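You operate a simulated robot arm through the tools that you are given. There is no shell and no other tool.

Carry out the task below with a simulated robot arm. There is one attempt and no reset: what you move stays moved.

TASK
Close the care bench: fan and yellow switch off, plug out, tin capped, brush in its cup.
Fine: both switches off before the plug comes out; lay the plug on the bench below its socket; the black brush.

The check looks at the end state, three seconds after you hand in, the way a careful person would. Anything else that was tipped, shoved, dropped, spilled or broken makes it a failure.

THE ROBOT
A 7-joint arm with a two-finger parallel gripper, fixed in place. Base frame: the origin is at the foot of the arm, x ahead of it, y to its left, z up; the work surface is at about z = 88. Lengths are in cm, angles in rad, forces in N, time in s.
With the tool pointing down near the work surface it reaches from about 40 to 90 cm from the base axis. Its first joint turns from -2.496 to 2.496 rad. Payload 3 kg.
Tool frame: the origin (TCP) lies between the finger pads and is the grasp point; the fingertips stand 3 cm ahead of it; z points along the fingers, y is the line along which they close. The gripper opens to 9.4 cm. The fingers are 2.8 cm wide and 1 cm thick; the gripper's body (5 by 9.6 cm) begins 5.5 cm behind the TCP.
Orientation is that of the tool frame in the base frame, as a unit quaternion [x, y, z, w]. With the fingers straight down and closing along the base's y, the tool's x points along the base's -x, its y along +y and its z along -z.

THE INTERFACE
- The arm moves only by the tool step_arm. Its argument "commands" is text: rows parted by semicolons, each of 7 numbers parted by spaces: the turn, a rotation vector about the tool's x, y, z in rad, then the shift along the tool's x, y, z in mm, then the opening, from 0 (shut) to 1 (fully open). In form: wx wy wz tx ty tz gripper; .... A call has 1 to 20 rows; each row shifts and turns the commanded pose from where the row before left it, along the tool's axes as they then stand. Rows are played at 5 a second. More than 5 cm and 0.15 rad between two rows, or a gripper value outside its range, and nothing of the call is played. A pose out of reach is approached as far as the arm can. The call stops where the force on the tool passes 90 N (or 10 N more than at its start, if that is more) or the arm is blocked; 0.2 s more then pass. The fingers move at their own pace (about 7.2 cm/s each) and stop on an object; they squeeze with about 34 N. The grip force told is the motor's: it shows also when the fingers shut on nothing. Time passes only in rows, and 0.2 s behind the last, so rows that do not move let the fingers close. It gives the time, the measured TCP pose, the force on the tool (base axes), the opening and the grip force at its end, in the units of the frame above (readings bear some noise), with the torque about the TCP (base axes, N m) and any sound that the robot's microphone picked up, and new pictures: "show" is both (left out), scene, wrist or none.
- Cameras (640 x 400 px; columns grow to the right, rows downward): "scene" is fixed at [22.56, 50.37, 167.43]; the picture's right is [-0.35, -0.94, 0.00], its down [-0.77, 0.29, -0.57] and it looks along [0.53, -0.20, -0.82] (base axes); focal length 323 px, centre (320, 200). "wrist" rides on the gripper at [7.6, 1.4, -10.2] in the tool frame; the picture's right is [-0.18, 0.98, 0.00], its down [-0.75, -0.14, -0.64] and it looks along [-0.63, -0.12, 0.77] (tool axes); focal length 243 px, centre (320, 200). There is no depth. A picture from a camera that has moved, and an enlarged one, comes with that camera's place and axes in the base frame and with its lens. The place of the scene camera against the robot may be out by one fixed shift of up to 1.8 cm in any direction.
- zoom(camera, box): a new picture of the part [left, top, right, bottom] of that camera's present view, enlarged. It takes no simulated time.
- job_done(): hands the job in; it is judged then, once.

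Places have to be worked out from the pictures, the camera data and where the tool is seen. Open the gripper and draw the arm clear of the work before you hand the job in, unless the task says otherwise.

The tools are called after "Call:" as a command line: name --argument value ..., lists and objects as JSON in quotes. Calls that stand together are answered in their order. step_arm: Moves the arm, as the interface text tells. Its arguments: {"type":"object","properties":{"commands":{"type":"string"},"show":{"type":"string","enum":["both","scene","wrist","none"]}},"required":["commands"]} The other tools are called the same way: zoom (camera, box) takes an enlarged picture of a part of a camera's view; job_done () hands the job in.

At the start:

```text
clock: 0.0
ee_pos: [53.86, 12.79, 129.04]
ee_rot: [0.001, 1.0, 0.0, 0.0]
ft_force: [0.1, 0.9, 0.2]
wrist_torque: [0.0, 0.01, 0.02]
width: 9.39
grasp_force: 0.0
```

scene: 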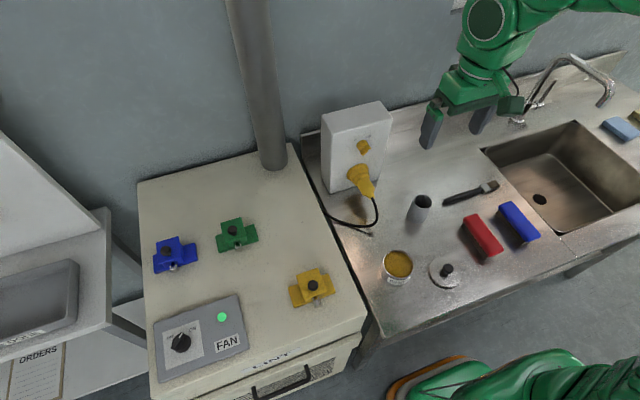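
wrist: 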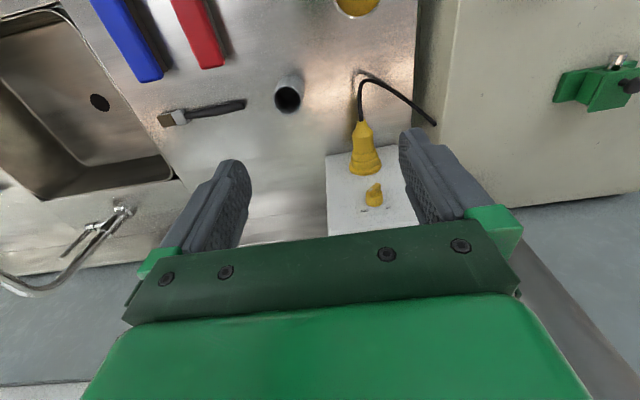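

I'll start by taking enlarged views of the scene to identify the switches, the plug, the tin and the brush.

Call:
zoom --camera "scene" --box '[130, 200, 370, 400]'

Call:
zoom --camera "scene" --box '[290, 90, 430, 240]'

Call:
zoom --camera "scene" --box '[370, 160, 560, 300]'

Call:
zoom --camera "wrist" --box '[260, 50, 460, 240]'

```text
2.00 times, centred on (250, 300) of scene
camera zoom: at [22.56, 50.37, 167.43], right [-0.35, -0.94, 0.0], down [-0.77, 0.29, -0.57], along [0.53, -0.2, -0.82], focal length 645 px, centre (460, 0)
```

zoom: 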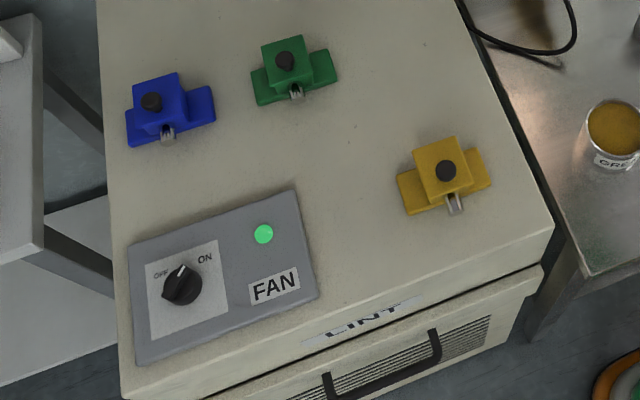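

```text
2.67 times, centred on (360, 165) of scene
camera zoom: at [22.56, 50.37, 167.43], right [-0.35, -0.94, 0.0], down [-0.77, 0.29, -0.57], along [0.53, -0.2, -0.82], focal length 860 px, centre (213, 293)
```

zoom: 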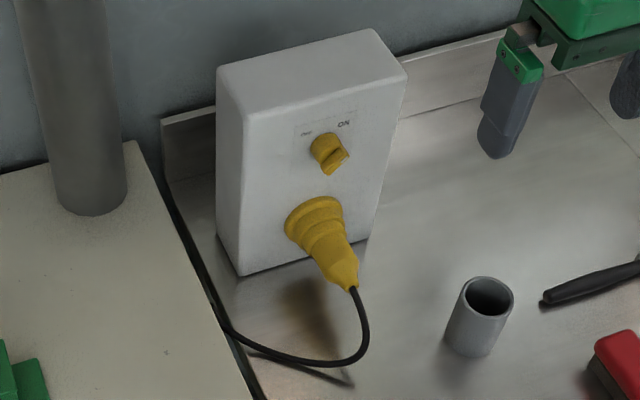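

```text
2.86 times, centred on (465, 230) of scene
camera zoom: at [22.56, 50.37, 167.43], right [-0.35, -0.94, 0.0], down [-0.77, 0.29, -0.57], along [0.53, -0.2, -0.82], focal length 922 px, centre (-94, 114)
```

zoom: 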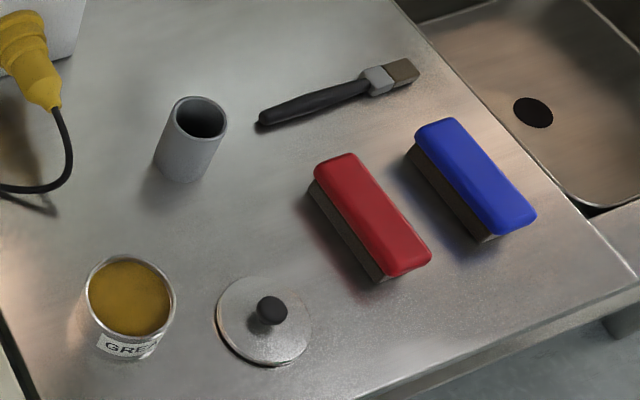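

```text
2.11 times, centred on (360, 145) of wrist
camera zoom: at [46.33, 14.24, 139.34], right [0.18, 0.98, 0.0], down [0.75, -0.14, 0.64], along [0.63, -0.12, -0.77], focal length 511 px, centre (236, 316)
```

zoom: 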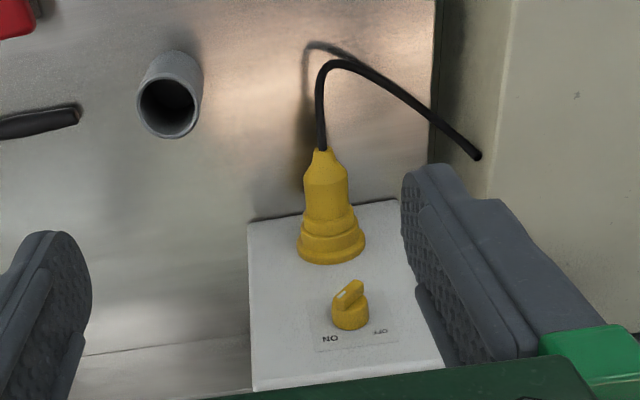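

I'll look more closely at the coloured blocks and the knobs to see which one is the "yellow switch".

Call:
zoom --camera "scene" --box '[280, 255, 345, 315]'

Call:
zoom --camera "scene" --box '[150, 300, 250, 380]'

Call:
zoom --camera "scene" --box '[140, 210, 270, 280]'

Call:
zoom --camera "scene" --box '[335, 125, 395, 205]'

Call:
zoom --camera "wrist" --box '[540, 40, 640, 120]'

```text
6.67 times, centred on (312, 285) of scene
camera zoom: at [22.56, 50.37, 167.43], right [-0.35, -0.94, 0.0], down [-0.77, 0.29, -0.57], along [0.53, -0.2, -0.82], focal length 2151 px, centre (370, -367)
```

zoom: 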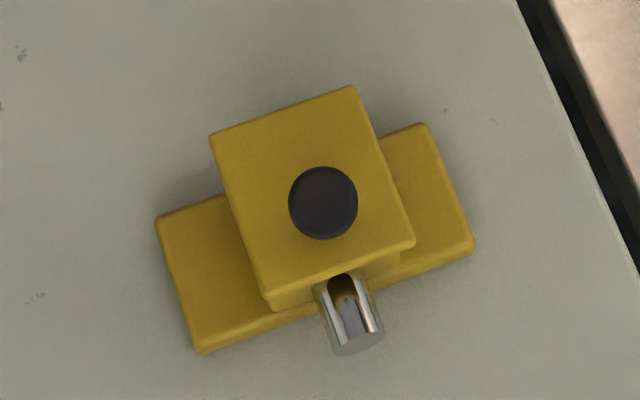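

```text
5.00 times, centred on (200, 340) of scene
camera zoom: at [22.56, 50.37, 167.43], right [-0.35, -0.94, 0.0], down [-0.77, 0.29, -0.57], along [0.53, -0.2, -0.82], focal length 1613 px, centre (920, -500)
```

zoom: 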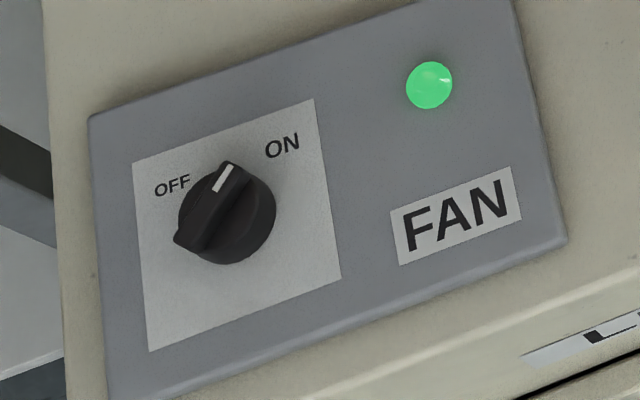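

```text
4.92 times, centred on (205, 245) of scene
camera zoom: at [22.56, 50.37, 167.43], right [-0.35, -0.94, 0.0], down [-0.77, 0.29, -0.57], along [0.53, -0.2, -0.82], focal length 1588 px, centre (886, -22)
```

zoom: 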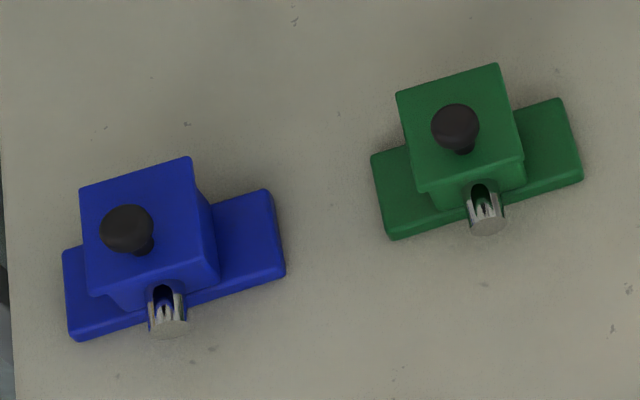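

```text
5.00 times, centred on (365, 165) of scene
camera zoom: at [22.56, 50.37, 167.43], right [-0.35, -0.94, 0.0], down [-0.77, 0.29, -0.57], along [0.53, -0.2, -0.82], focal length 1613 px, centre (95, 375)
```

zoom: 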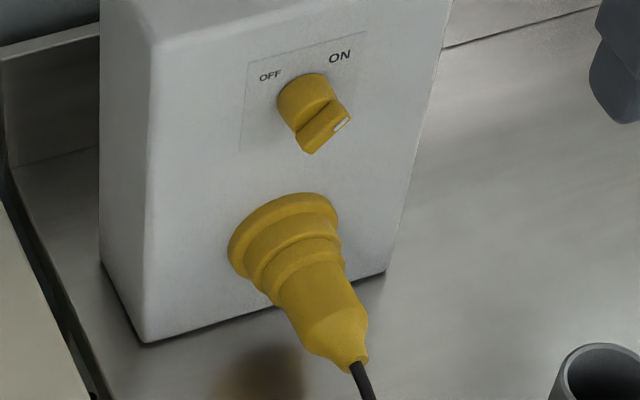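

```text
5.00 times, centred on (590, 80) of wrist
camera zoom: at [46.33, 14.24, 139.34], right [0.18, 0.98, 0.0], down [0.75, -0.14, 0.64], along [0.63, -0.12, -0.77], focal length 1213 px, centre (-1030, 800)
```

zoom: 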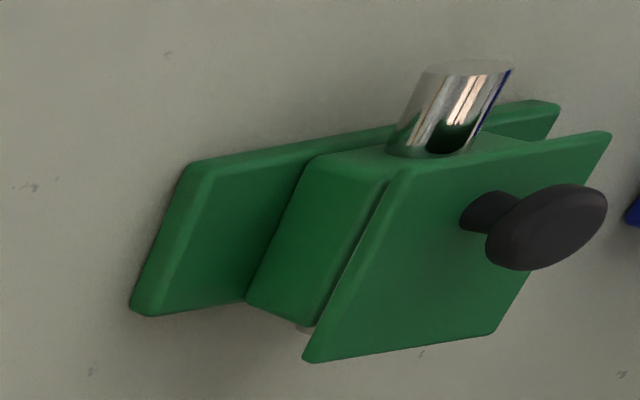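

The socket box front is at about x≈75, y≈11–27. Its yellow OFF/ON rotary knob sits near (75,19,106), above the plug. The fan knob is near (45,72,95). I'll move the wrist camera over the cabinet to see what the coloured blocks are.

Call:
step_arm --commands "0 0 0 20 48 0 1;0 0 0 20 48 0 1;0 0 0 20 48 0 1;0 0 0 0 48 0 1;0 0 0 0 48 0 1;0 0 0 0 48 0 1;0 0 0 0 48 0 1;0 0 0 0 0 0 1"

```text
refused: row 1 steps farther than a row can; nothing moved
```

The row was over the 5 cm limit by its combined length, so I'm resending with smaller rows.

Call:
step_arm --commands "0 0 0 18 44 0 1;0 0 0 18 44 0 1;0 0 0 18 44 0 1;0 0 0 0 48 0 1;0 0 0 0 48 0 1;0 0 0 0 48 0 1;0 0 0 0 48 0 1;0 0 0 0 0 0 1"

```text
clock: 1.8
ee_pos: [48.47, 43.96, 128.81]
ee_rot: [0.001, 1.0, 0.0, 0.0]
ft_force: [0.1, 0.5, 0.0]
wrist_torque: [-0.02, -0.01, 0.01]
width: 9.39
grasp_force: 0.1
out of reach, approached as far as the arm can: row 7
camera wrist: at [40.87, 45.46, 139.04], right [0.18, 0.98, 0.0], down [0.75, -0.14, 0.64], along [0.63, -0.12, -0.77], focal length 243 px, centre (320, 200)
```

scene: 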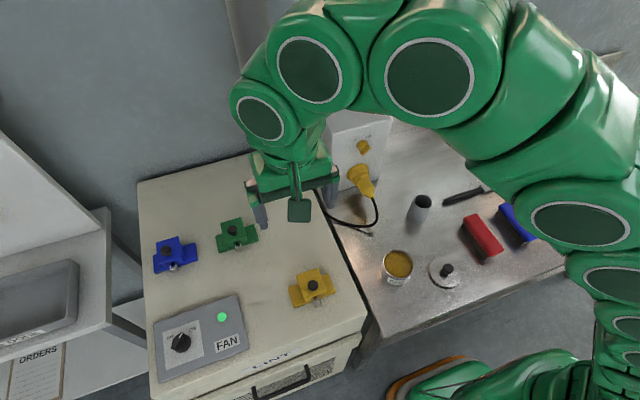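
wrist: 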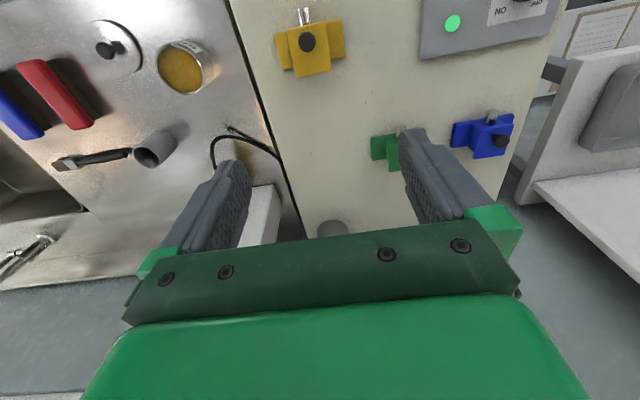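

Now a close look at the blocks from this viewpoint.

Call:
zoom --camera "wrist" --box '[260, 0, 360, 80]'

Call:
zoom --camera "wrist" --box '[440, 95, 540, 175]'

Call:
zoom --camera "wrist" --box '[400, 0, 560, 80]'

```text
5.00 times, centred on (310, 40) of wrist
camera zoom: at [40.87, 45.46, 139.04], right [0.18, 0.98, 0.0], down [0.75, -0.14, 0.64], along [0.63, -0.12, -0.77], focal length 1213 px, centre (370, 1000)
```

zoom: 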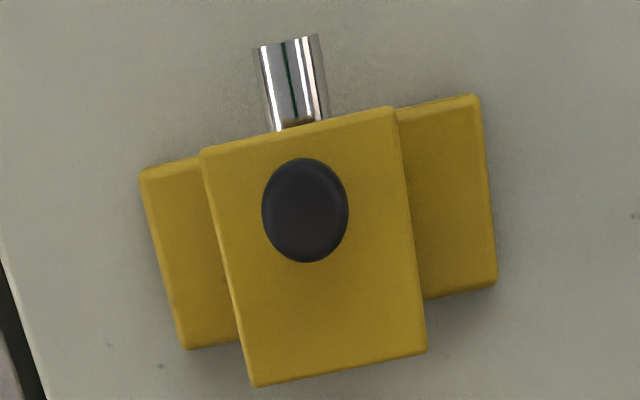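

```text
5.00 times, centred on (490, 135) of wrist
camera zoom: at [40.87, 45.46, 139.04], right [0.18, 0.98, 0.0], down [0.75, -0.14, 0.64], along [0.63, -0.12, -0.77], focal length 1213 px, centre (-530, 525)
```

zoom: 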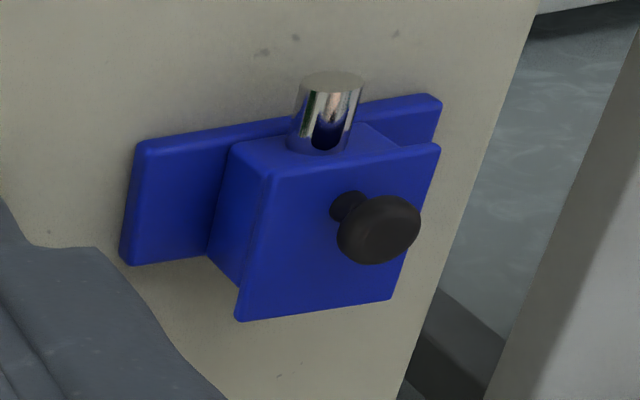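

```text
4.00 times, centred on (480, 40) of wrist
camera zoom: at [40.87, 45.46, 139.04], right [0.18, 0.98, 0.0], down [0.75, -0.14, 0.64], along [0.63, -0.12, -0.77], focal length 970 px, centre (-320, 840)
```

zoom: 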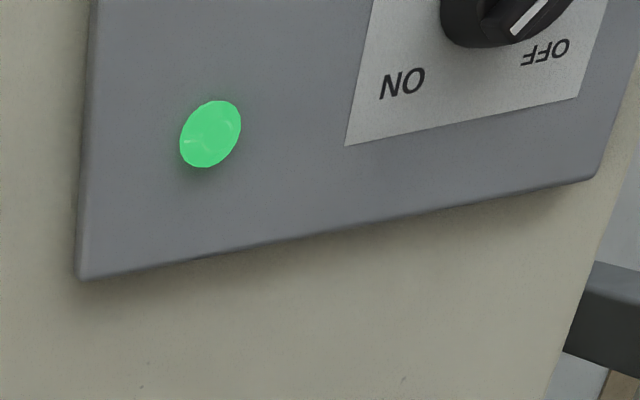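

The blocks have no ON/OFF marking, so I take the yellow rotary knob on the socket box, labelled OFF/ON, as the yellow switch. The fan knob is at about (45.4,72.6), on a panel at z≈95, and its pointer is about 45° toward ON. I'll descend and move over it, turning the gripper so it closes across the knob bar.

Call:
step_arm --commands "0 0 0 0 0 45 1;0 0 0 0 0 45 1;0 0 0 0 0 45 1;0 0 0 0 40 25 1;0 0 0 5 45 0 1;0 0 0 5 45 0 1;0 0 0 5 45 0 1;0 0 0 5 40 0 1;0 0 0 0 40 0 1;0 0 0 0 0 0 1"

```text
clock: 4.0
ee_pos: [46.29, 66.12, 112.39]
ee_rot: [0.0, 1.0, 0.0, 0.0]
ft_force: [-0.2, 0.0, 0.5]
wrist_torque: [0.01, 0.01, 0.04]
width: 9.4
grasp_force: 0.0
out of reach, approached as far as the arm can: row 9
camera wrist: at [38.86, 67.69, 122.67], right [0.18, 0.98, 0.0], down [0.75, -0.14, 0.64], along [0.63, -0.12, -0.77], focal length 243 px, centre (320, 200)
```

scene: 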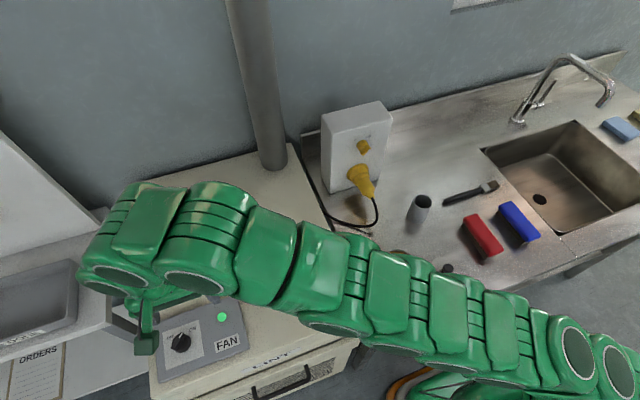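
wrist: 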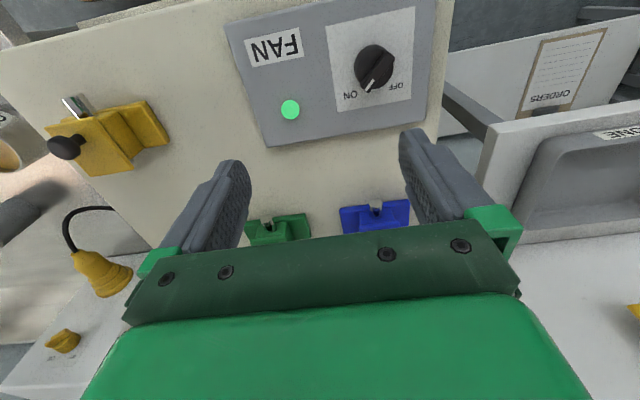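

The wrist view puts the fan knob at about (45,72), on a panel at z≈96. I'll descend to relax the reach limit and yaw 45°, so the fingers straddle the bar.

Call:
step_arm --commands "0 0 0 0 0 20 0.7;0 0 0 0 0 20 0.7;0 0 0.131 0 0 10 0.7;0 0 0.131 0 0 10 0.7;0 0 0.131 0 0 0 0.7;0 0 0.131 0 0 0 0.7;0 0 0.131 0 0 0 0.7;0 0 0.131 0 0 0 0.7;0 0 0 0 0 0 0.7"

```text
clock: 6.0
ee_pos: [46.33, 66.31, 106.32]
ee_rot: [0.383, 0.924, 0.0, -0.001]
ft_force: [0.0, -0.3, -0.5]
wrist_torque: [-0.06, -0.01, -0.01]
width: 6.58
grasp_force: 0.0
camera wrist: at [42.08, 72.69, 116.66], right [0.83, 0.56, 0.0], down [0.43, -0.63, 0.64], along [0.36, -0.53, -0.77], focal length 243 px, centre (320, 200)
```

scene: 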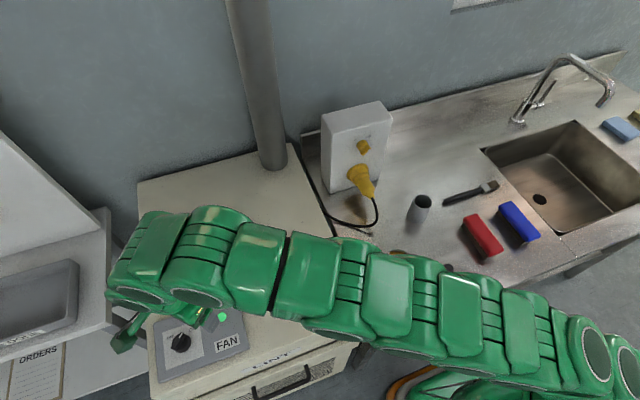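
wrist: 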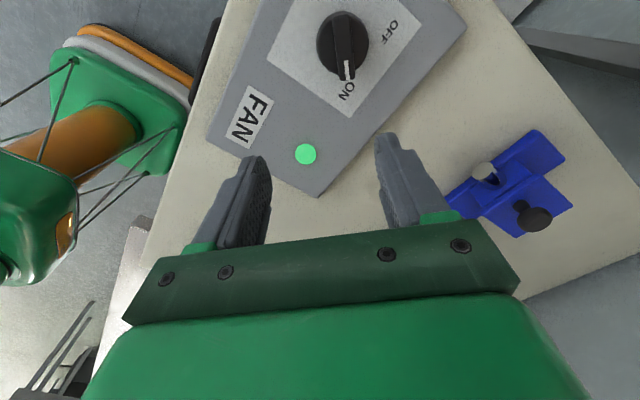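

The knob is now estimated at about (44.7,71.5), mid-height z≈98. I'll move directly above it at z≈103 and check the alignment.

Call:
step_arm --commands "0 0 0 16 8.5 0 0.7;0 0 0 16 8.5 0 0.7;0 0 0 16 8.5 10 0.7;0 0 0 0 0 20 0.7;0 0 0 0 0 0 0.7"

```text
clock: 7.2
ee_pos: [44.82, 71.46, 103.36]
ee_rot: [0.383, 0.924, -0.001, 0.001]
ft_force: [0.0, 0.0, 0.7]
wrist_torque: [-0.02, 0.01, 0.0]
width: 6.61
grasp_force: 0.1
camera wrist: at [40.54, 77.92, 113.68], right [0.83, 0.56, 0.0], down [0.43, -0.63, 0.64], along [0.36, -0.53, -0.77], focal length 243 px, centre (320, 200)
```

scene: 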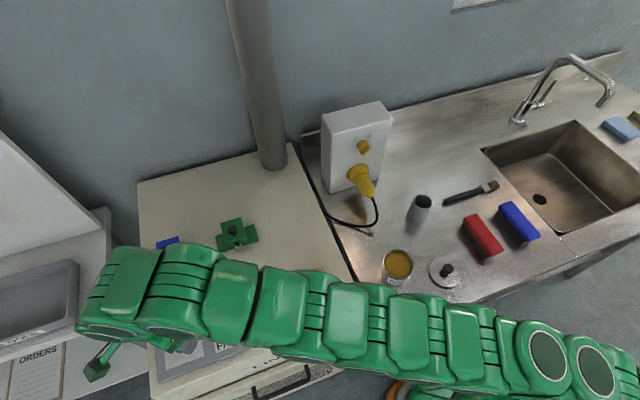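
wrist: 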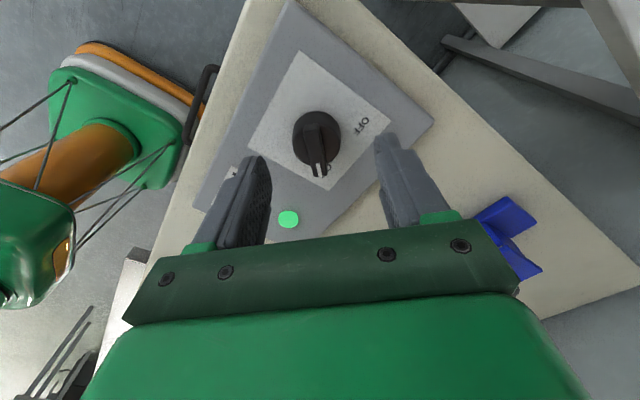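

The knob is centred under the fingers and the bar is aligned with them. I'll descend slowly to TCP z≈100.3.

Call:
step_arm --commands "0 0 0 0 0 10 0.7;0 0 0 0 0 10 0.7;0 0 0 0 0 5 0.7;0 0 0 0 0 5 0.7;0 0 0 0 0 0 0.7" --show "wrist"

Call:
zoom --camera "wrist" --box '[220, 100, 420, 250]'

```text
clock: 8.4
ee_pos: [44.8, 71.41, 100.48]
ee_rot: [0.383, 0.924, 0.0, 0.001]
ft_force: [0.6, -0.9, -1.0]
wrist_torque: [-0.01, 0.01, 0.01]
width: 6.56
grasp_force: 0.1
camera wrist: at [40.5, 77.93, 110.71], right [0.83, 0.56, 0.0], down [0.43, -0.63, 0.64], along [0.36, -0.53, -0.77], focal length 243 px, centre (320, 200)
```

wrist: 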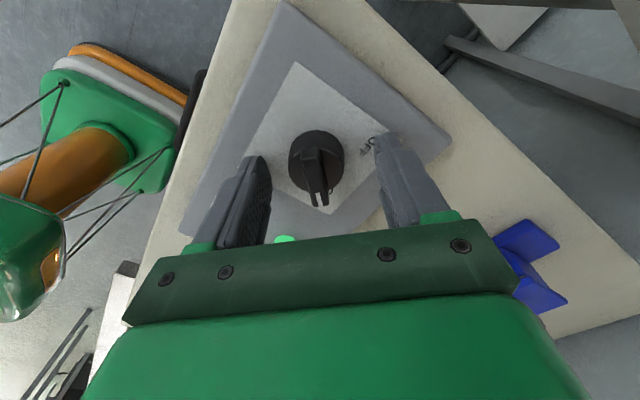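

```text
2.67 times, centred on (320, 175) of wrist
camera zoom: at [40.5, 77.93, 110.71], right [0.83, 0.56, 0.0], down [0.43, -0.63, 0.64], along [0.36, -0.53, -0.77], focal length 647 px, centre (320, 267)
```

zoom: 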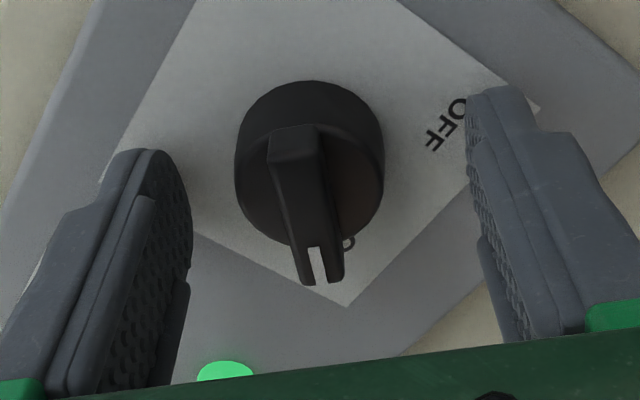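

The fingers straddle the knob with no contact, so I'll close and see what width they stop at.

Call:
step_arm --commands "0 0 0 0 0 0 0;0 0 0 0 0 0 0;0 0 0 0 0 0 0;0 0 0 0 0 0 0;0 0 0 0 0 0 0" --show "wrist"

Call:
zoom --camera "wrist" --box '[220, 100, 420, 250]'

```text
clock: 9.6
ee_pos: [44.62, 71.3, 100.38]
ee_rot: [0.383, 0.924, -0.001, -0.001]
ft_force: [-36.6, -52.5, 3.4]
wrist_torque: [-1.84, 0.98, 0.18]
width: 3.34
grasp_force: 45.1
camera wrist: at [40.4, 77.85, 110.67], right [0.83, 0.56, 0.0], down [0.43, -0.63, 0.64], along [0.36, -0.53, -0.77], focal length 243 px, centre (320, 200)
```

wrist: 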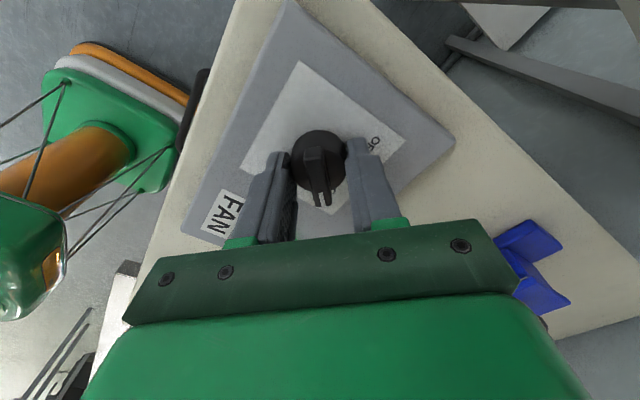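

```text
2.67 times, centred on (320, 175) of wrist
camera zoom: at [40.4, 77.85, 110.67], right [0.83, 0.56, 0.0], down [0.43, -0.63, 0.64], along [0.36, -0.53, -0.77], focal length 647 px, centre (320, 267)
```

zoom: 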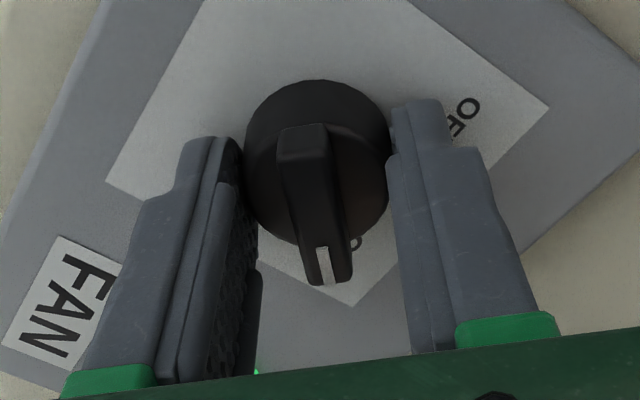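

The grip stopped at 3.34 cm on the round skirt, with a sideways force of about 60 N, so it is off-centre. I'll open, rise 7 mm and shift 2 mm toward −tool y to grip the bar itself.

Call:
step_arm --commands "0 0 0 0 0 0 0.5;0 0 0 0 0 0 0.5;0 0 0 0 -1.5 -7 0.5;0 0 0 0 0 0 0.2;0 0 0 0 0 0 0;0 0 0 0 0 0 0;0 0 0 0 0 0 0;0 0 0 0 0 0 0" --show "wrist"

Call:
zoom --camera "wrist" --box '[220, 100, 420, 250]'

```text
clock: 11.4
ee_pos: [44.55, 71.27, 101.26]
ee_rot: [0.383, 0.924, -0.001, 0.0]
ft_force: [-14.9, -19.0, 1.3]
wrist_torque: [-0.7, 0.37, 0.08]
width: 3.27
grasp_force: 45.3
camera wrist: at [40.38, 77.81, 111.38], right [0.83, 0.56, 0.0], down [0.43, -0.63, 0.64], along [0.36, -0.53, -0.77], focal length 243 px, centre (320, 200)
```

wrist: 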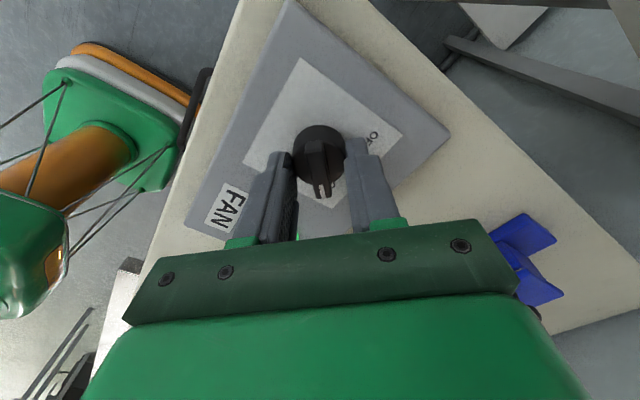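

```text
2.67 times, centred on (320, 175) of wrist
camera zoom: at [40.38, 77.81, 111.38], right [0.83, 0.56, 0.0], down [0.43, -0.63, 0.64], along [0.36, -0.53, -0.77], focal length 647 px, centre (320, 267)
```

zoom: 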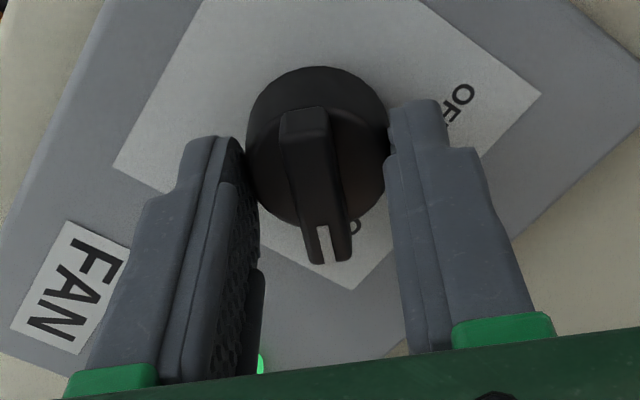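

It's still on the skirt, which must be taller than I thought. I'll rise another 8 mm with a 1 mm shift and close again to reach the bar.

Call:
step_arm --commands "0 0 0 0 0 0 0.5;0 0 0 0 0 0 0.5;0 0 0 0 -1 -9 0.5;0 0 0 0 0 0 0.2;0 0 0 0 0 0 0;0 0 0 0 0 0 0;0 0 0 0 0 0 0;0 0 0 0 0 0 0" --show "wrist"

Call:
zoom --camera "wrist" --box '[220, 100, 420, 250]'

```text
clock: 13.2
ee_pos: [44.57, 71.35, 102.02]
ee_rot: [0.383, 0.924, 0.0, 0.0]
ft_force: [10.0, 14.0, -3.1]
wrist_torque: [0.52, -0.23, -0.03]
width: 3.12
grasp_force: 44.6
camera wrist: at [40.35, 77.79, 112.25], right [0.83, 0.56, 0.0], down [0.43, -0.63, 0.64], along [0.36, -0.53, -0.77], focal length 243 px, centre (320, 200)
```

wrist: 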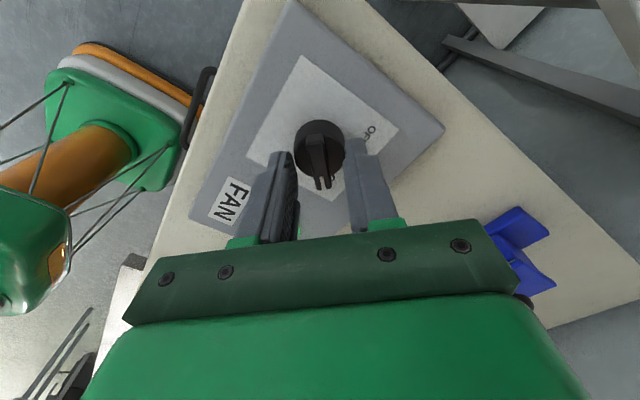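

```text
2.67 times, centred on (320, 175) of wrist
camera zoom: at [40.35, 77.79, 112.25], right [0.83, 0.56, 0.0], down [0.43, -0.63, 0.64], along [0.36, -0.53, -0.77], focal length 647 px, centre (320, 267)
```

zoom: 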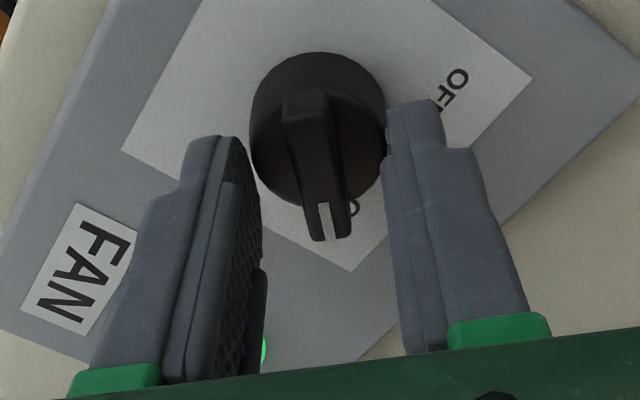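

The knob skirt tapers and the sideways force is now small. Re-projection suggests the knob axis is about 5 mm further along +tool x, so I'll open, shift and re-grip, and then turn.

Call:
step_arm --commands "0 0 0 0 0 0 0.5;0 0 0 0 0 0 0.5;0 0 0 4.5 0.4 3 0.5;0 0 0 0 0 0 0.2;0 0 0 0 0 0 0;0 0 0 0 0 0 0;0 0 0 0 0 0 0;0 0 0 0 0 0 0" --show "wrist"

```text
clock: 15.0
ee_pos: [44.38, 71.69, 101.64]
ee_rot: [0.384, 0.923, 0.001, 0.0]
ft_force: [8.3, 11.3, -6.0]
wrist_torque: [0.36, -0.19, 0.06]
width: 3.18
grasp_force: 44.7
camera wrist: at [40.04, 78.12, 111.92], right [0.83, 0.56, 0.0], down [0.43, -0.63, 0.64], along [0.36, -0.53, -0.77], focal length 243 px, centre (320, 200)
```

wrist: 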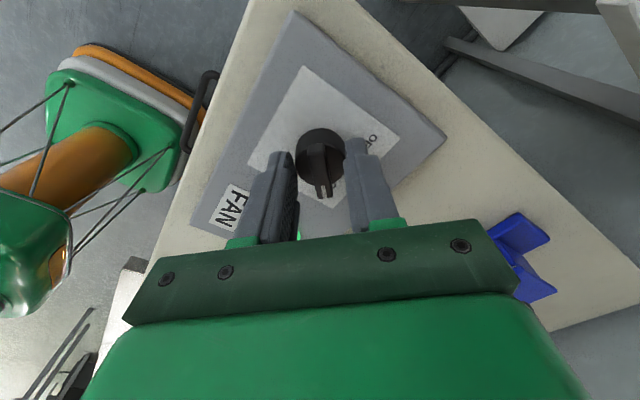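

The knob is gripped with little side load. I'll turn it counter-clockwise seen from above, which is −tool z, and start with 0.4 rad to test.

Call:
step_arm --commands "0 0 -0.1 0 0 0 0;0 0 -0.1 0 0 0 0;0 0 -0.1 0 0 0 0;0 0 -0.1 0 0 0 0;0 0 0 0 0 0 0" --show "wrist"

Call:
zoom --camera "wrist" --box '[220, 80, 420, 230]'

```text
clock: 16.2
ee_pos: [44.29, 71.61, 101.64]
ee_rot: [0.191, 0.982, -0.001, 0.0]
ft_force: [-7.2, -14.9, -4.1]
wrist_torque: [-0.7, -0.03, -0.07]
width: 3.16
grasp_force: 44.8
camera wrist: at [37.85, 75.84, 111.93], right [0.54, 0.84, 0.0], down [0.65, -0.41, 0.64], along [0.54, -0.35, -0.77], focal length 243 px, centre (320, 200)
```

wrist: 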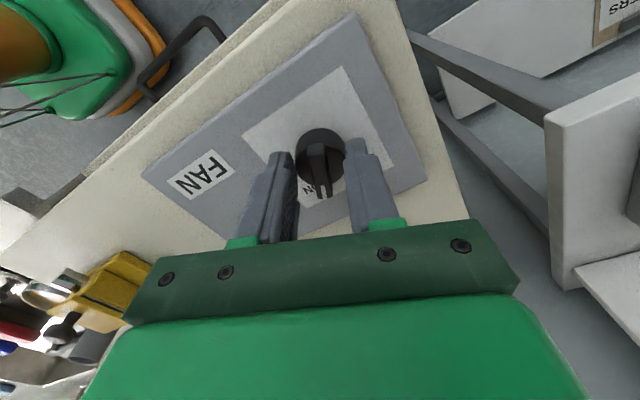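

```text
2.67 times, centred on (320, 155) of wrist
camera zoom: at [37.85, 75.84, 111.93], right [0.54, 0.84, 0.0], down [0.65, -0.41, 0.64], along [0.54, -0.35, -0.77], focal length 647 px, centre (320, 320)
```

zoom: 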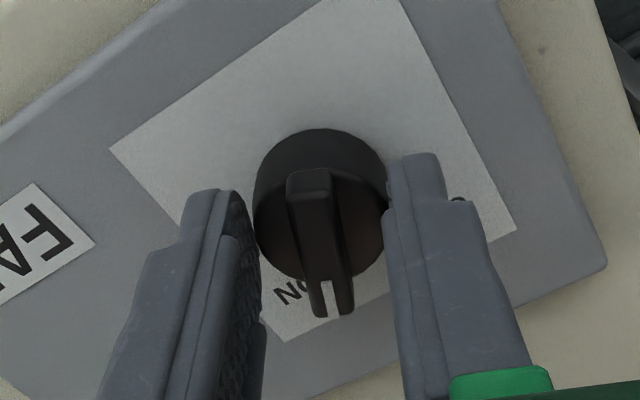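

The knob turns with the gripper. I'll go on turning toward OFF by about 1.1 rad.

Call:
step_arm --commands "0 0 -0.1 0 0 0 0;0 0 -0.1 0 0 0 0;0 0 -0.1 0 0 0 0;0 0 -0.1 0 0 0 0;0 0 -0.1 0 0 0 0;0 0 -0.1 0 0 0 0;0 0 -0.1 0 0 0 0;0 0 -0.1 0 0 0 0;0 0 -0.1 0 0 0 0;0 0 -0.1 0 0 0 0;0 0 -0.1 0 0 0 0;0 0 -0.07 0 0 0 0;0 0 0 0 0 0 0"

Call:
zoom --camera "wrist" --box '[220, 80, 420, 230]'

```text
clock: 19.0
ee_pos: [44.55, 71.47, 101.77]
ee_rot: [-0.381, 0.925, -0.001, 0.0]
ft_force: [22.2, -50.3, 5.6]
wrist_torque: [-1.77, -0.4, -0.52]
width: 3.18
grasp_force: 45.1
camera wrist: at [38.15, 67.18, 112.02], right [-0.56, 0.83, 0.0], down [0.63, 0.43, 0.64], along [0.53, 0.36, -0.77], focal length 243 px, centre (320, 200)
```

scene: 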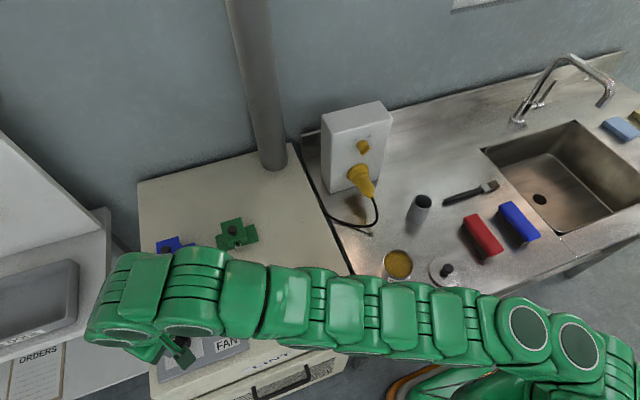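
wrist: 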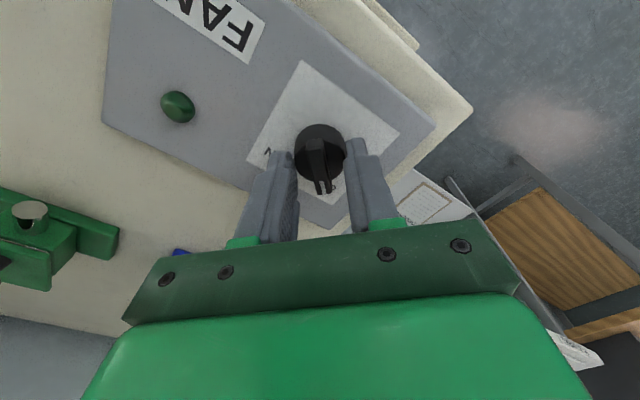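

```text
2.67 times, centred on (320, 155) of wrist
camera zoom: at [38.15, 67.18, 112.02], right [-0.56, 0.83, 0.0], down [0.63, 0.43, 0.64], along [0.53, 0.36, -0.77], focal length 647 px, centre (320, 320)
```

zoom: 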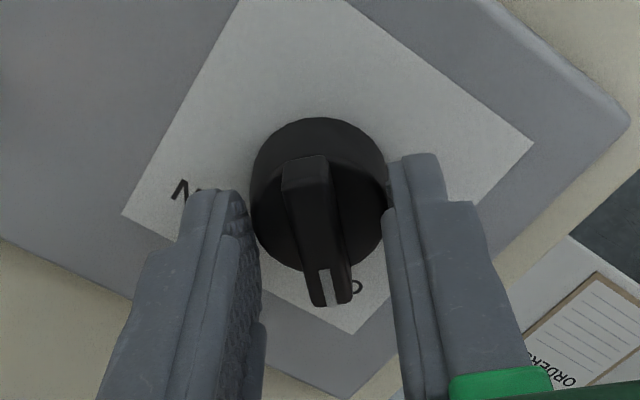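

The green lamp has gone dark and the pointer is at OFF. I'll open, lift straight up and verify.

Call:
step_arm --commands "0 0 0 0 0 0 0.5;0 0 0 0 0 0 0.6;0 0 0 0 0 0 0.6;0 0 0 0 0 -30 0.6;0 0 0 0 0 -30 0.6;0 0 0 0 -30 -20 0.6;0 0 0 0 0 0 0.6"

Call:
zoom --camera "wrist" --box '[220, 20, 420, 170]'

```text
clock: 20.6
ee_pos: [46.09, 68.87, 108.81]
ee_rot: [-0.381, 0.924, 0.0, 0.0]
ft_force: [0.3, -0.5, 0.0]
wrist_torque: [0.03, -0.02, -0.01]
width: 5.65
grasp_force: 0.0
out of reach, approached as far as the arm can: row 5
camera wrist: at [39.81, 64.46, 119.13], right [-0.56, 0.83, 0.0], down [0.63, 0.43, 0.64], along [0.53, 0.36, -0.77], focal length 243 px, centre (320, 200)
```

scene: 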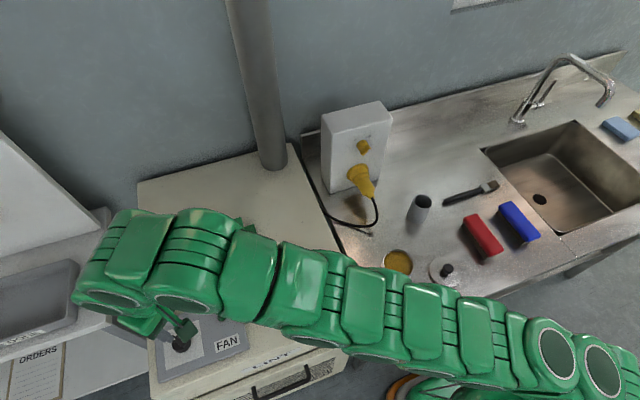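
wrist: 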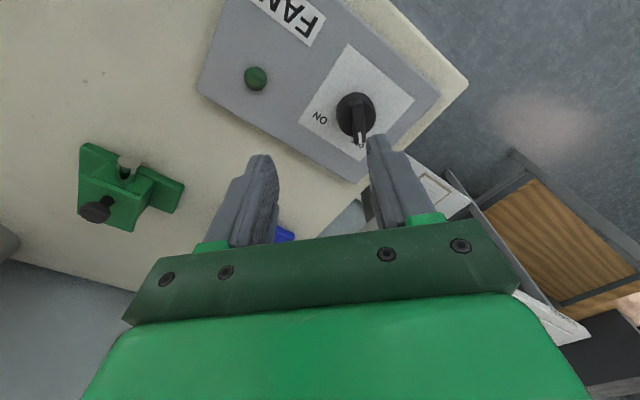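

```text
2.67 times, centred on (320, 95) of wrist
camera zoom: at [39.81, 64.46, 119.13], right [-0.56, 0.83, 0.0], down [0.63, 0.43, 0.64], along [0.53, 0.36, -0.77], focal length 647 px, centre (320, 480)
```

zoom: 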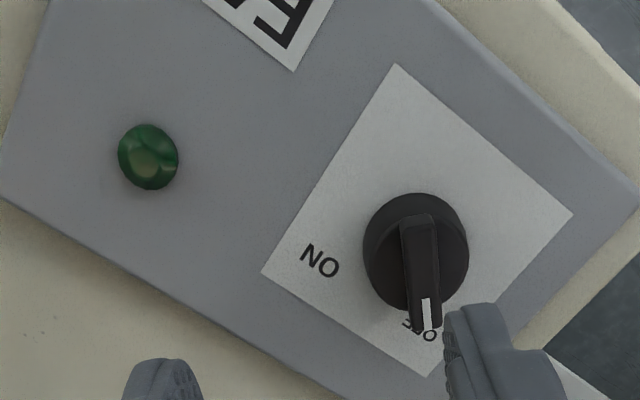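

The fan is off: the pointer is on OFF and the lamp is dark. Next I'll undo the yaw, retreat over the cabinet and go to about (57,19,115) in front of the socket box.

Call:
step_arm --commands "0 0 0.131 0 0 0 0.6;0 0 0.131 0 0 0 0.6;0 0 0.131 0 0 0 0.6;0 0 0.131 0 0 0 0.6;0 0 0.131 0 0 0 0.6;0 0 0.131 0 0 0 0.6;0 0 0 -10 -45 0 0.6;0 0 0 -10 -45 -10 0.6;0 0 0 -10 -45 -15 0.6;0 0 0 -10 -45 -15 0.6;0 0 0 -10 -45 -15 0.6;0 0 0 -10 -45 -15 0.6;0 0 0 -10 -45 0 0.6;0 0 0 -10 -45 0 0.6;0 0 0 -10 -45 0 0.6;0 0 0 -10 -45 0 0.6;0 0 0 -5 -45 0 0.6;0 0 0 0 0 0 0.6"

```text
clock: 24.4
ee_pos: [56.28, 19.06, 115.72]
ee_rot: [0.002, 1.0, 0.0, 0.0]
ft_force: [-0.2, 0.5, -0.2]
wrist_torque: [0.02, 0.03, 0.02]
width: 5.63
grasp_force: 0.1
camera wrist: at [48.78, 20.61, 126.05], right [0.19, 0.98, 0.0], down [0.75, -0.14, 0.64], along [0.63, -0.12, -0.77], focal length 243 px, centre (320, 200)
```

scene: 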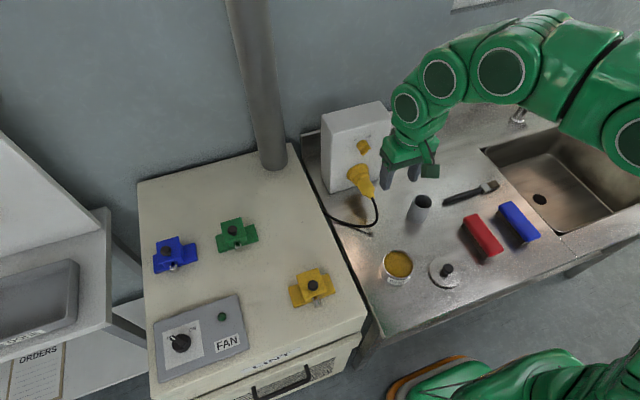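
wrist: 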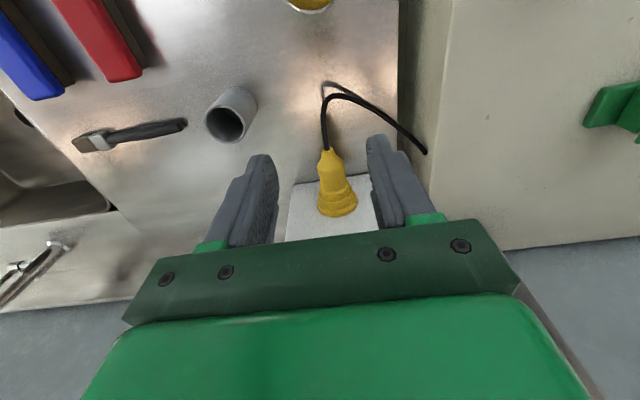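

The plug axis is at y≈18.7, and the knob is at about (75,18.5,106.4). I'll pitch the tool forward to point along +x, at a stand-off.

Call:
step_arm --commands "0 -0.14 0 0 0 0 0.6;0 -0.14 0 0 0 0 0.6;0 -0.14 0 0 0 0 0.6;0 -0.14 0 0 0 0 0.6;0 -0.14 0 0 0 0 0.6;0 -0.14 0 0 0 0 0.6;0 0 0 0 0 0 0.6"

```text
clock: 26.0
ee_pos: [56.33, 19.24, 115.78]
ee_rot: [0.002, 0.913, -0.001, 0.408]
ft_force: [-0.3, 0.6, 0.1]
wrist_torque: [0.04, -0.02, 0.01]
width: 5.65
grasp_force: 0.0
camera wrist: at [43.76, 20.71, 116.99], right [0.13, 0.98, 0.14], down [0.02, -0.14, 0.99], along [0.99, -0.12, -0.04], focal length 243 px, centre (320, 200)
```

scene: 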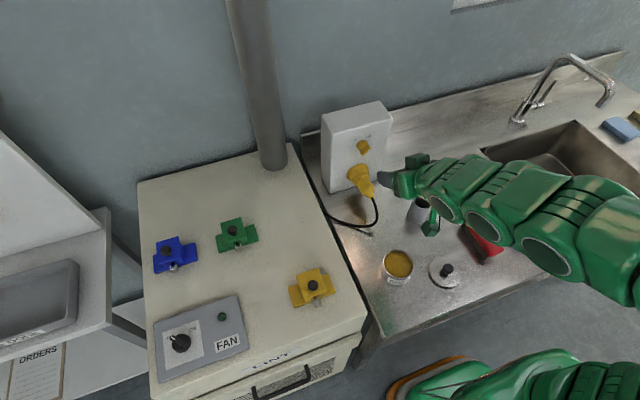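
wrist: 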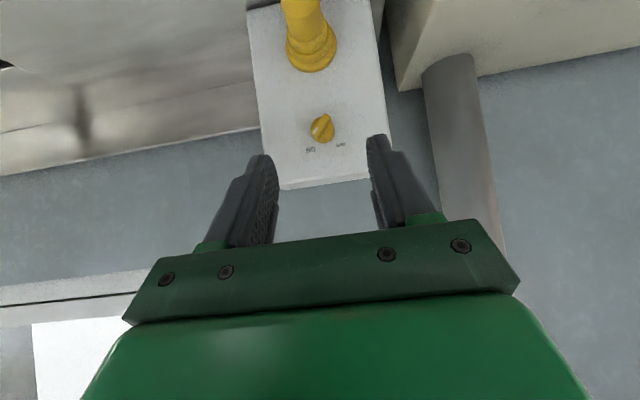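

Feasible so far. I'll complete the pitch to horizontal (0.73 rad more).

Call:
step_arm --commands "0 -0.146 0 0 0 0 0.6;0 -0.146 0 0 0 0 0.6;0 -0.146 0 0 0 0 0.6;0 -0.146 0 0 0 0 0.6;0 -0.146 0 0 0 0 0.6;0 0 0 0 0 0 0.6"

```text
clock: 26.9
ee_pos: [52.6, 25.46, 108.7]
ee_rot: [0.1, 0.876, 0.125, 0.455]
ft_force: [-1.1, 0.0, 1.0]
wrist_torque: [0.0, -0.02, -0.01]
width: 5.64
grasp_force: 0.0
out of reach, approached as far as the arm can: row 3, 4
stopped in row 4: the arm was blocked; the commanded pose is now the measured one
camera wrist: at [40.15, 27.8, 108.93], right [0.17, 0.88, 0.45], down [-0.11, -0.43, 0.89], along [0.98, -0.2, 0.03], focal length 243 px, centre (320, 200)
```

scene: 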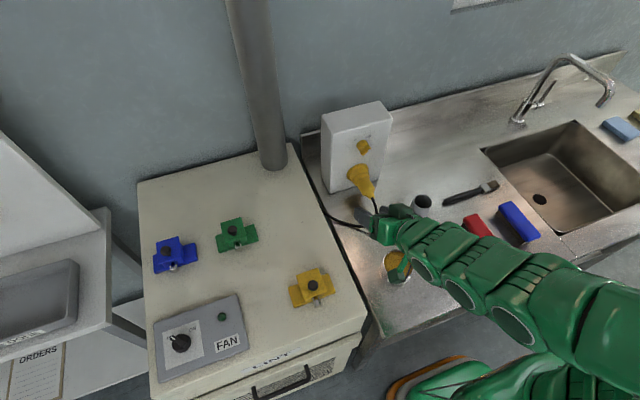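
wrist: 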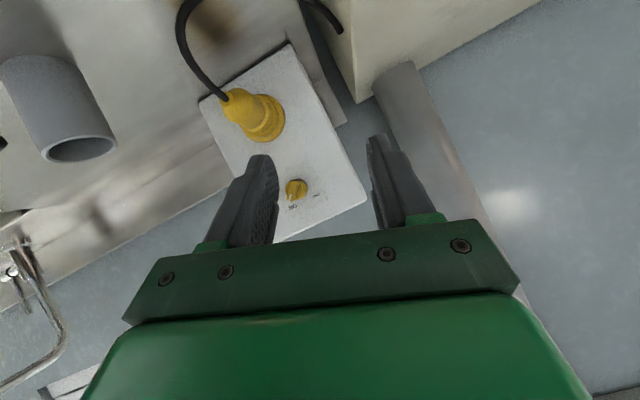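

The arm ran into a joint limit close to the base; nothing was touched and the forces are about 0. I'll go back to the last good pose and then try pitching with the TCP farther out.

Call:
step_arm --commands "0 0 0 -31 -11.5 -5.6 0.6;0 0 0 -31 -11.5 -5.6 0.6;0 0 0 -31 -11.5 -5.6 0.6;0.05 0.039 -0.097 0 0 0 0.6;0.05 0.039 -0.097 0 0 0 0.6;0.05 0.039 -0.097 0 0 0 0.6;0 0 0 0 0 0 0.6"

```text
clock: 28.5
ee_pos: [56.15, 19.65, 116.22]
ee_rot: [-0.001, 0.912, 0.001, 0.41]
ft_force: [0.1, 0.5, 0.2]
wrist_torque: [-0.04, -0.03, 0.02]
width: 5.66
grasp_force: 0.0
camera wrist: at [43.56, 20.98, 117.21], right [0.12, 0.98, 0.14], down [0.02, -0.14, 0.99], along [0.99, -0.11, -0.04], focal length 243 px, centre (320, 200)
```

scene: 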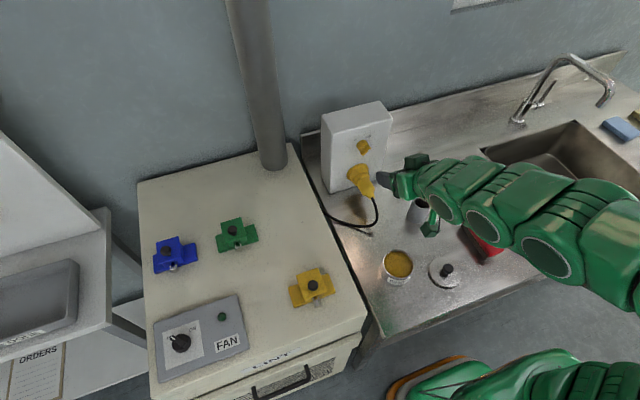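
wrist: 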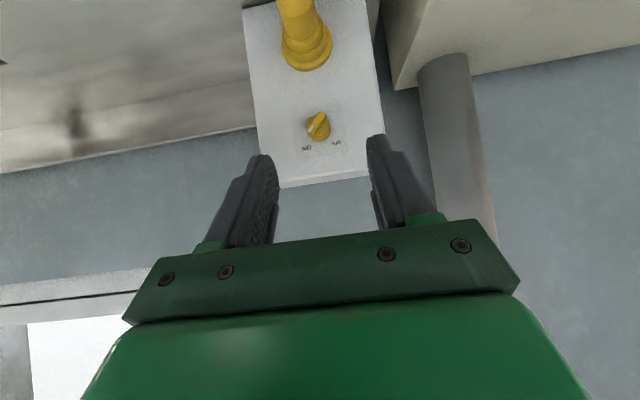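

Back at the good pose. I'll advance to about (65,18.8,113) and then pitch in small steps to see if the farther pose allows horizontal.

Call:
step_arm --commands "0 0 0 -19 -5 43 0.6;0 0 0 -19 -5 43 0.6;0 -0.1 0 0 0 0 0.6;0 -0.1 0 0 0 0 0.6;0 0 0 0 0 0 0.6"

```text
clock: 29.7
ee_pos: [65.19, 18.26, 113.14]
ee_rot: [-0.003, 0.865, -0.003, 0.501]
ft_force: [0.3, 0.0, -0.1]
wrist_torque: [0.03, 0.03, 0.01]
width: 5.64
grasp_force: 0.1
camera wrist: at [52.67, 19.75, 111.71], right [0.09, 0.98, 0.15], down [-0.18, -0.13, 0.97], along [0.98, -0.12, 0.17], focal length 243 px, centre (320, 200)
```

scene: 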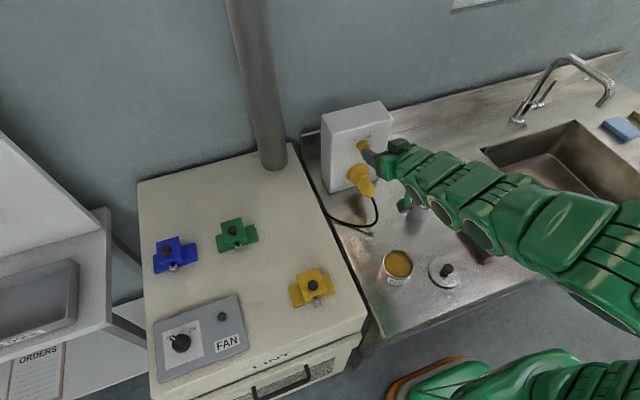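
wrist: 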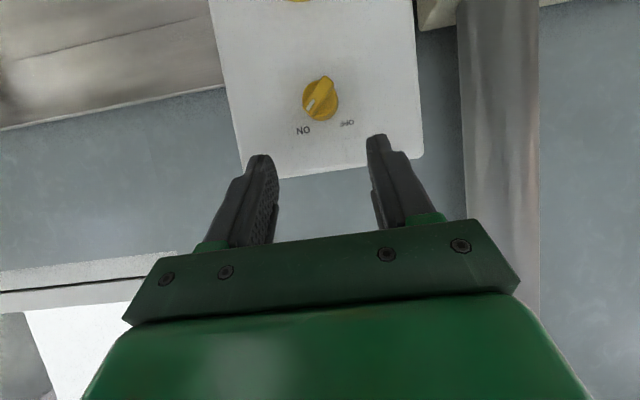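

Fine so far, at pitch ≈ 60°. I'll continue pitching in small steps.

Call:
step_arm --commands "0 -0.1 0 0 0 0 0.6;0 -0.1 0 0 0 0 0.6;0 0 0 0 0 0 0.6" --show "wrist"

```text
clock: 30.5
ee_pos: [65.22, 18.27, 113.28]
ee_rot: [-0.002, 0.811, -0.003, 0.585]
ft_force: [-0.3, -0.7, -0.7]
wrist_torque: [-0.02, 0.0, -0.05]
width: 5.62
grasp_force: 0.1
camera wrist: at [53.23, 19.76, 109.25], right [0.06, 0.98, 0.17], down [-0.37, -0.14, 0.92], along [0.93, -0.11, 0.36], focal length 243 px, centre (320, 200)
```

wrist: 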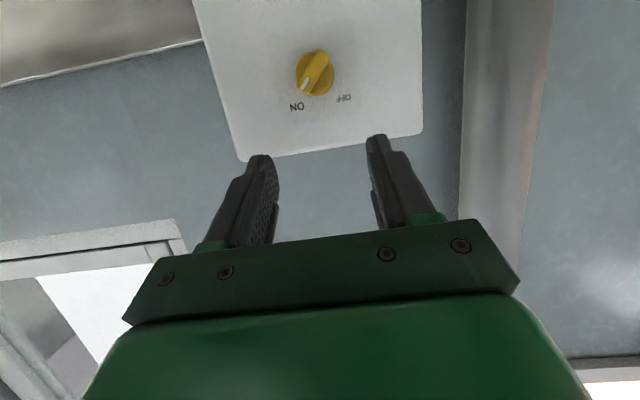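

Call:
step_arm --commands "0 -0.1 0 0 0 0 0.6;0 -0.1 0 0 0 0 0.6;0 0 0 0 0 0 0.6" --show "both"

```text
clock: 31.3
ee_pos: [65.28, 18.18, 113.16]
ee_rot: [-0.004, 0.748, -0.002, 0.663]
ft_force: [-0.4, -0.3, 0.0]
wrist_torque: [0.0, 0.01, -0.01]
width: 5.63
grasp_force: 0.1
camera wrist: at [54.29, 19.72, 106.9], right [0.02, 0.98, 0.18], down [-0.55, -0.14, 0.83], along [0.84, -0.11, 0.53], focal length 243 px, centre (320, 200)
```

scene: 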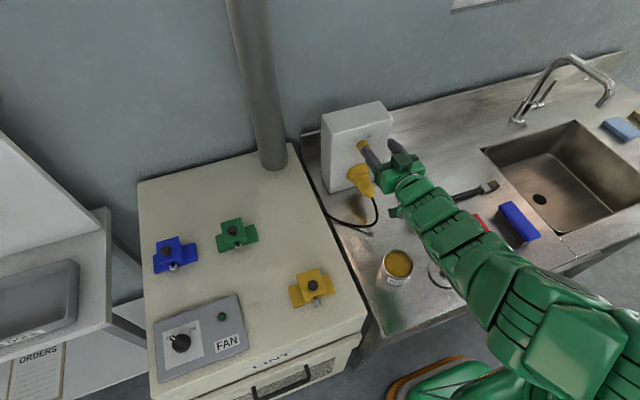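
wrist: 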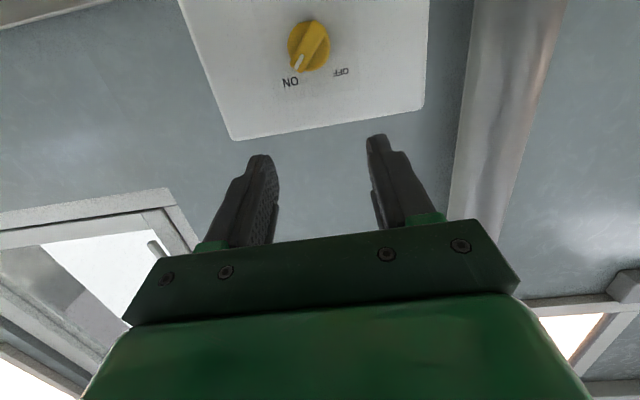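

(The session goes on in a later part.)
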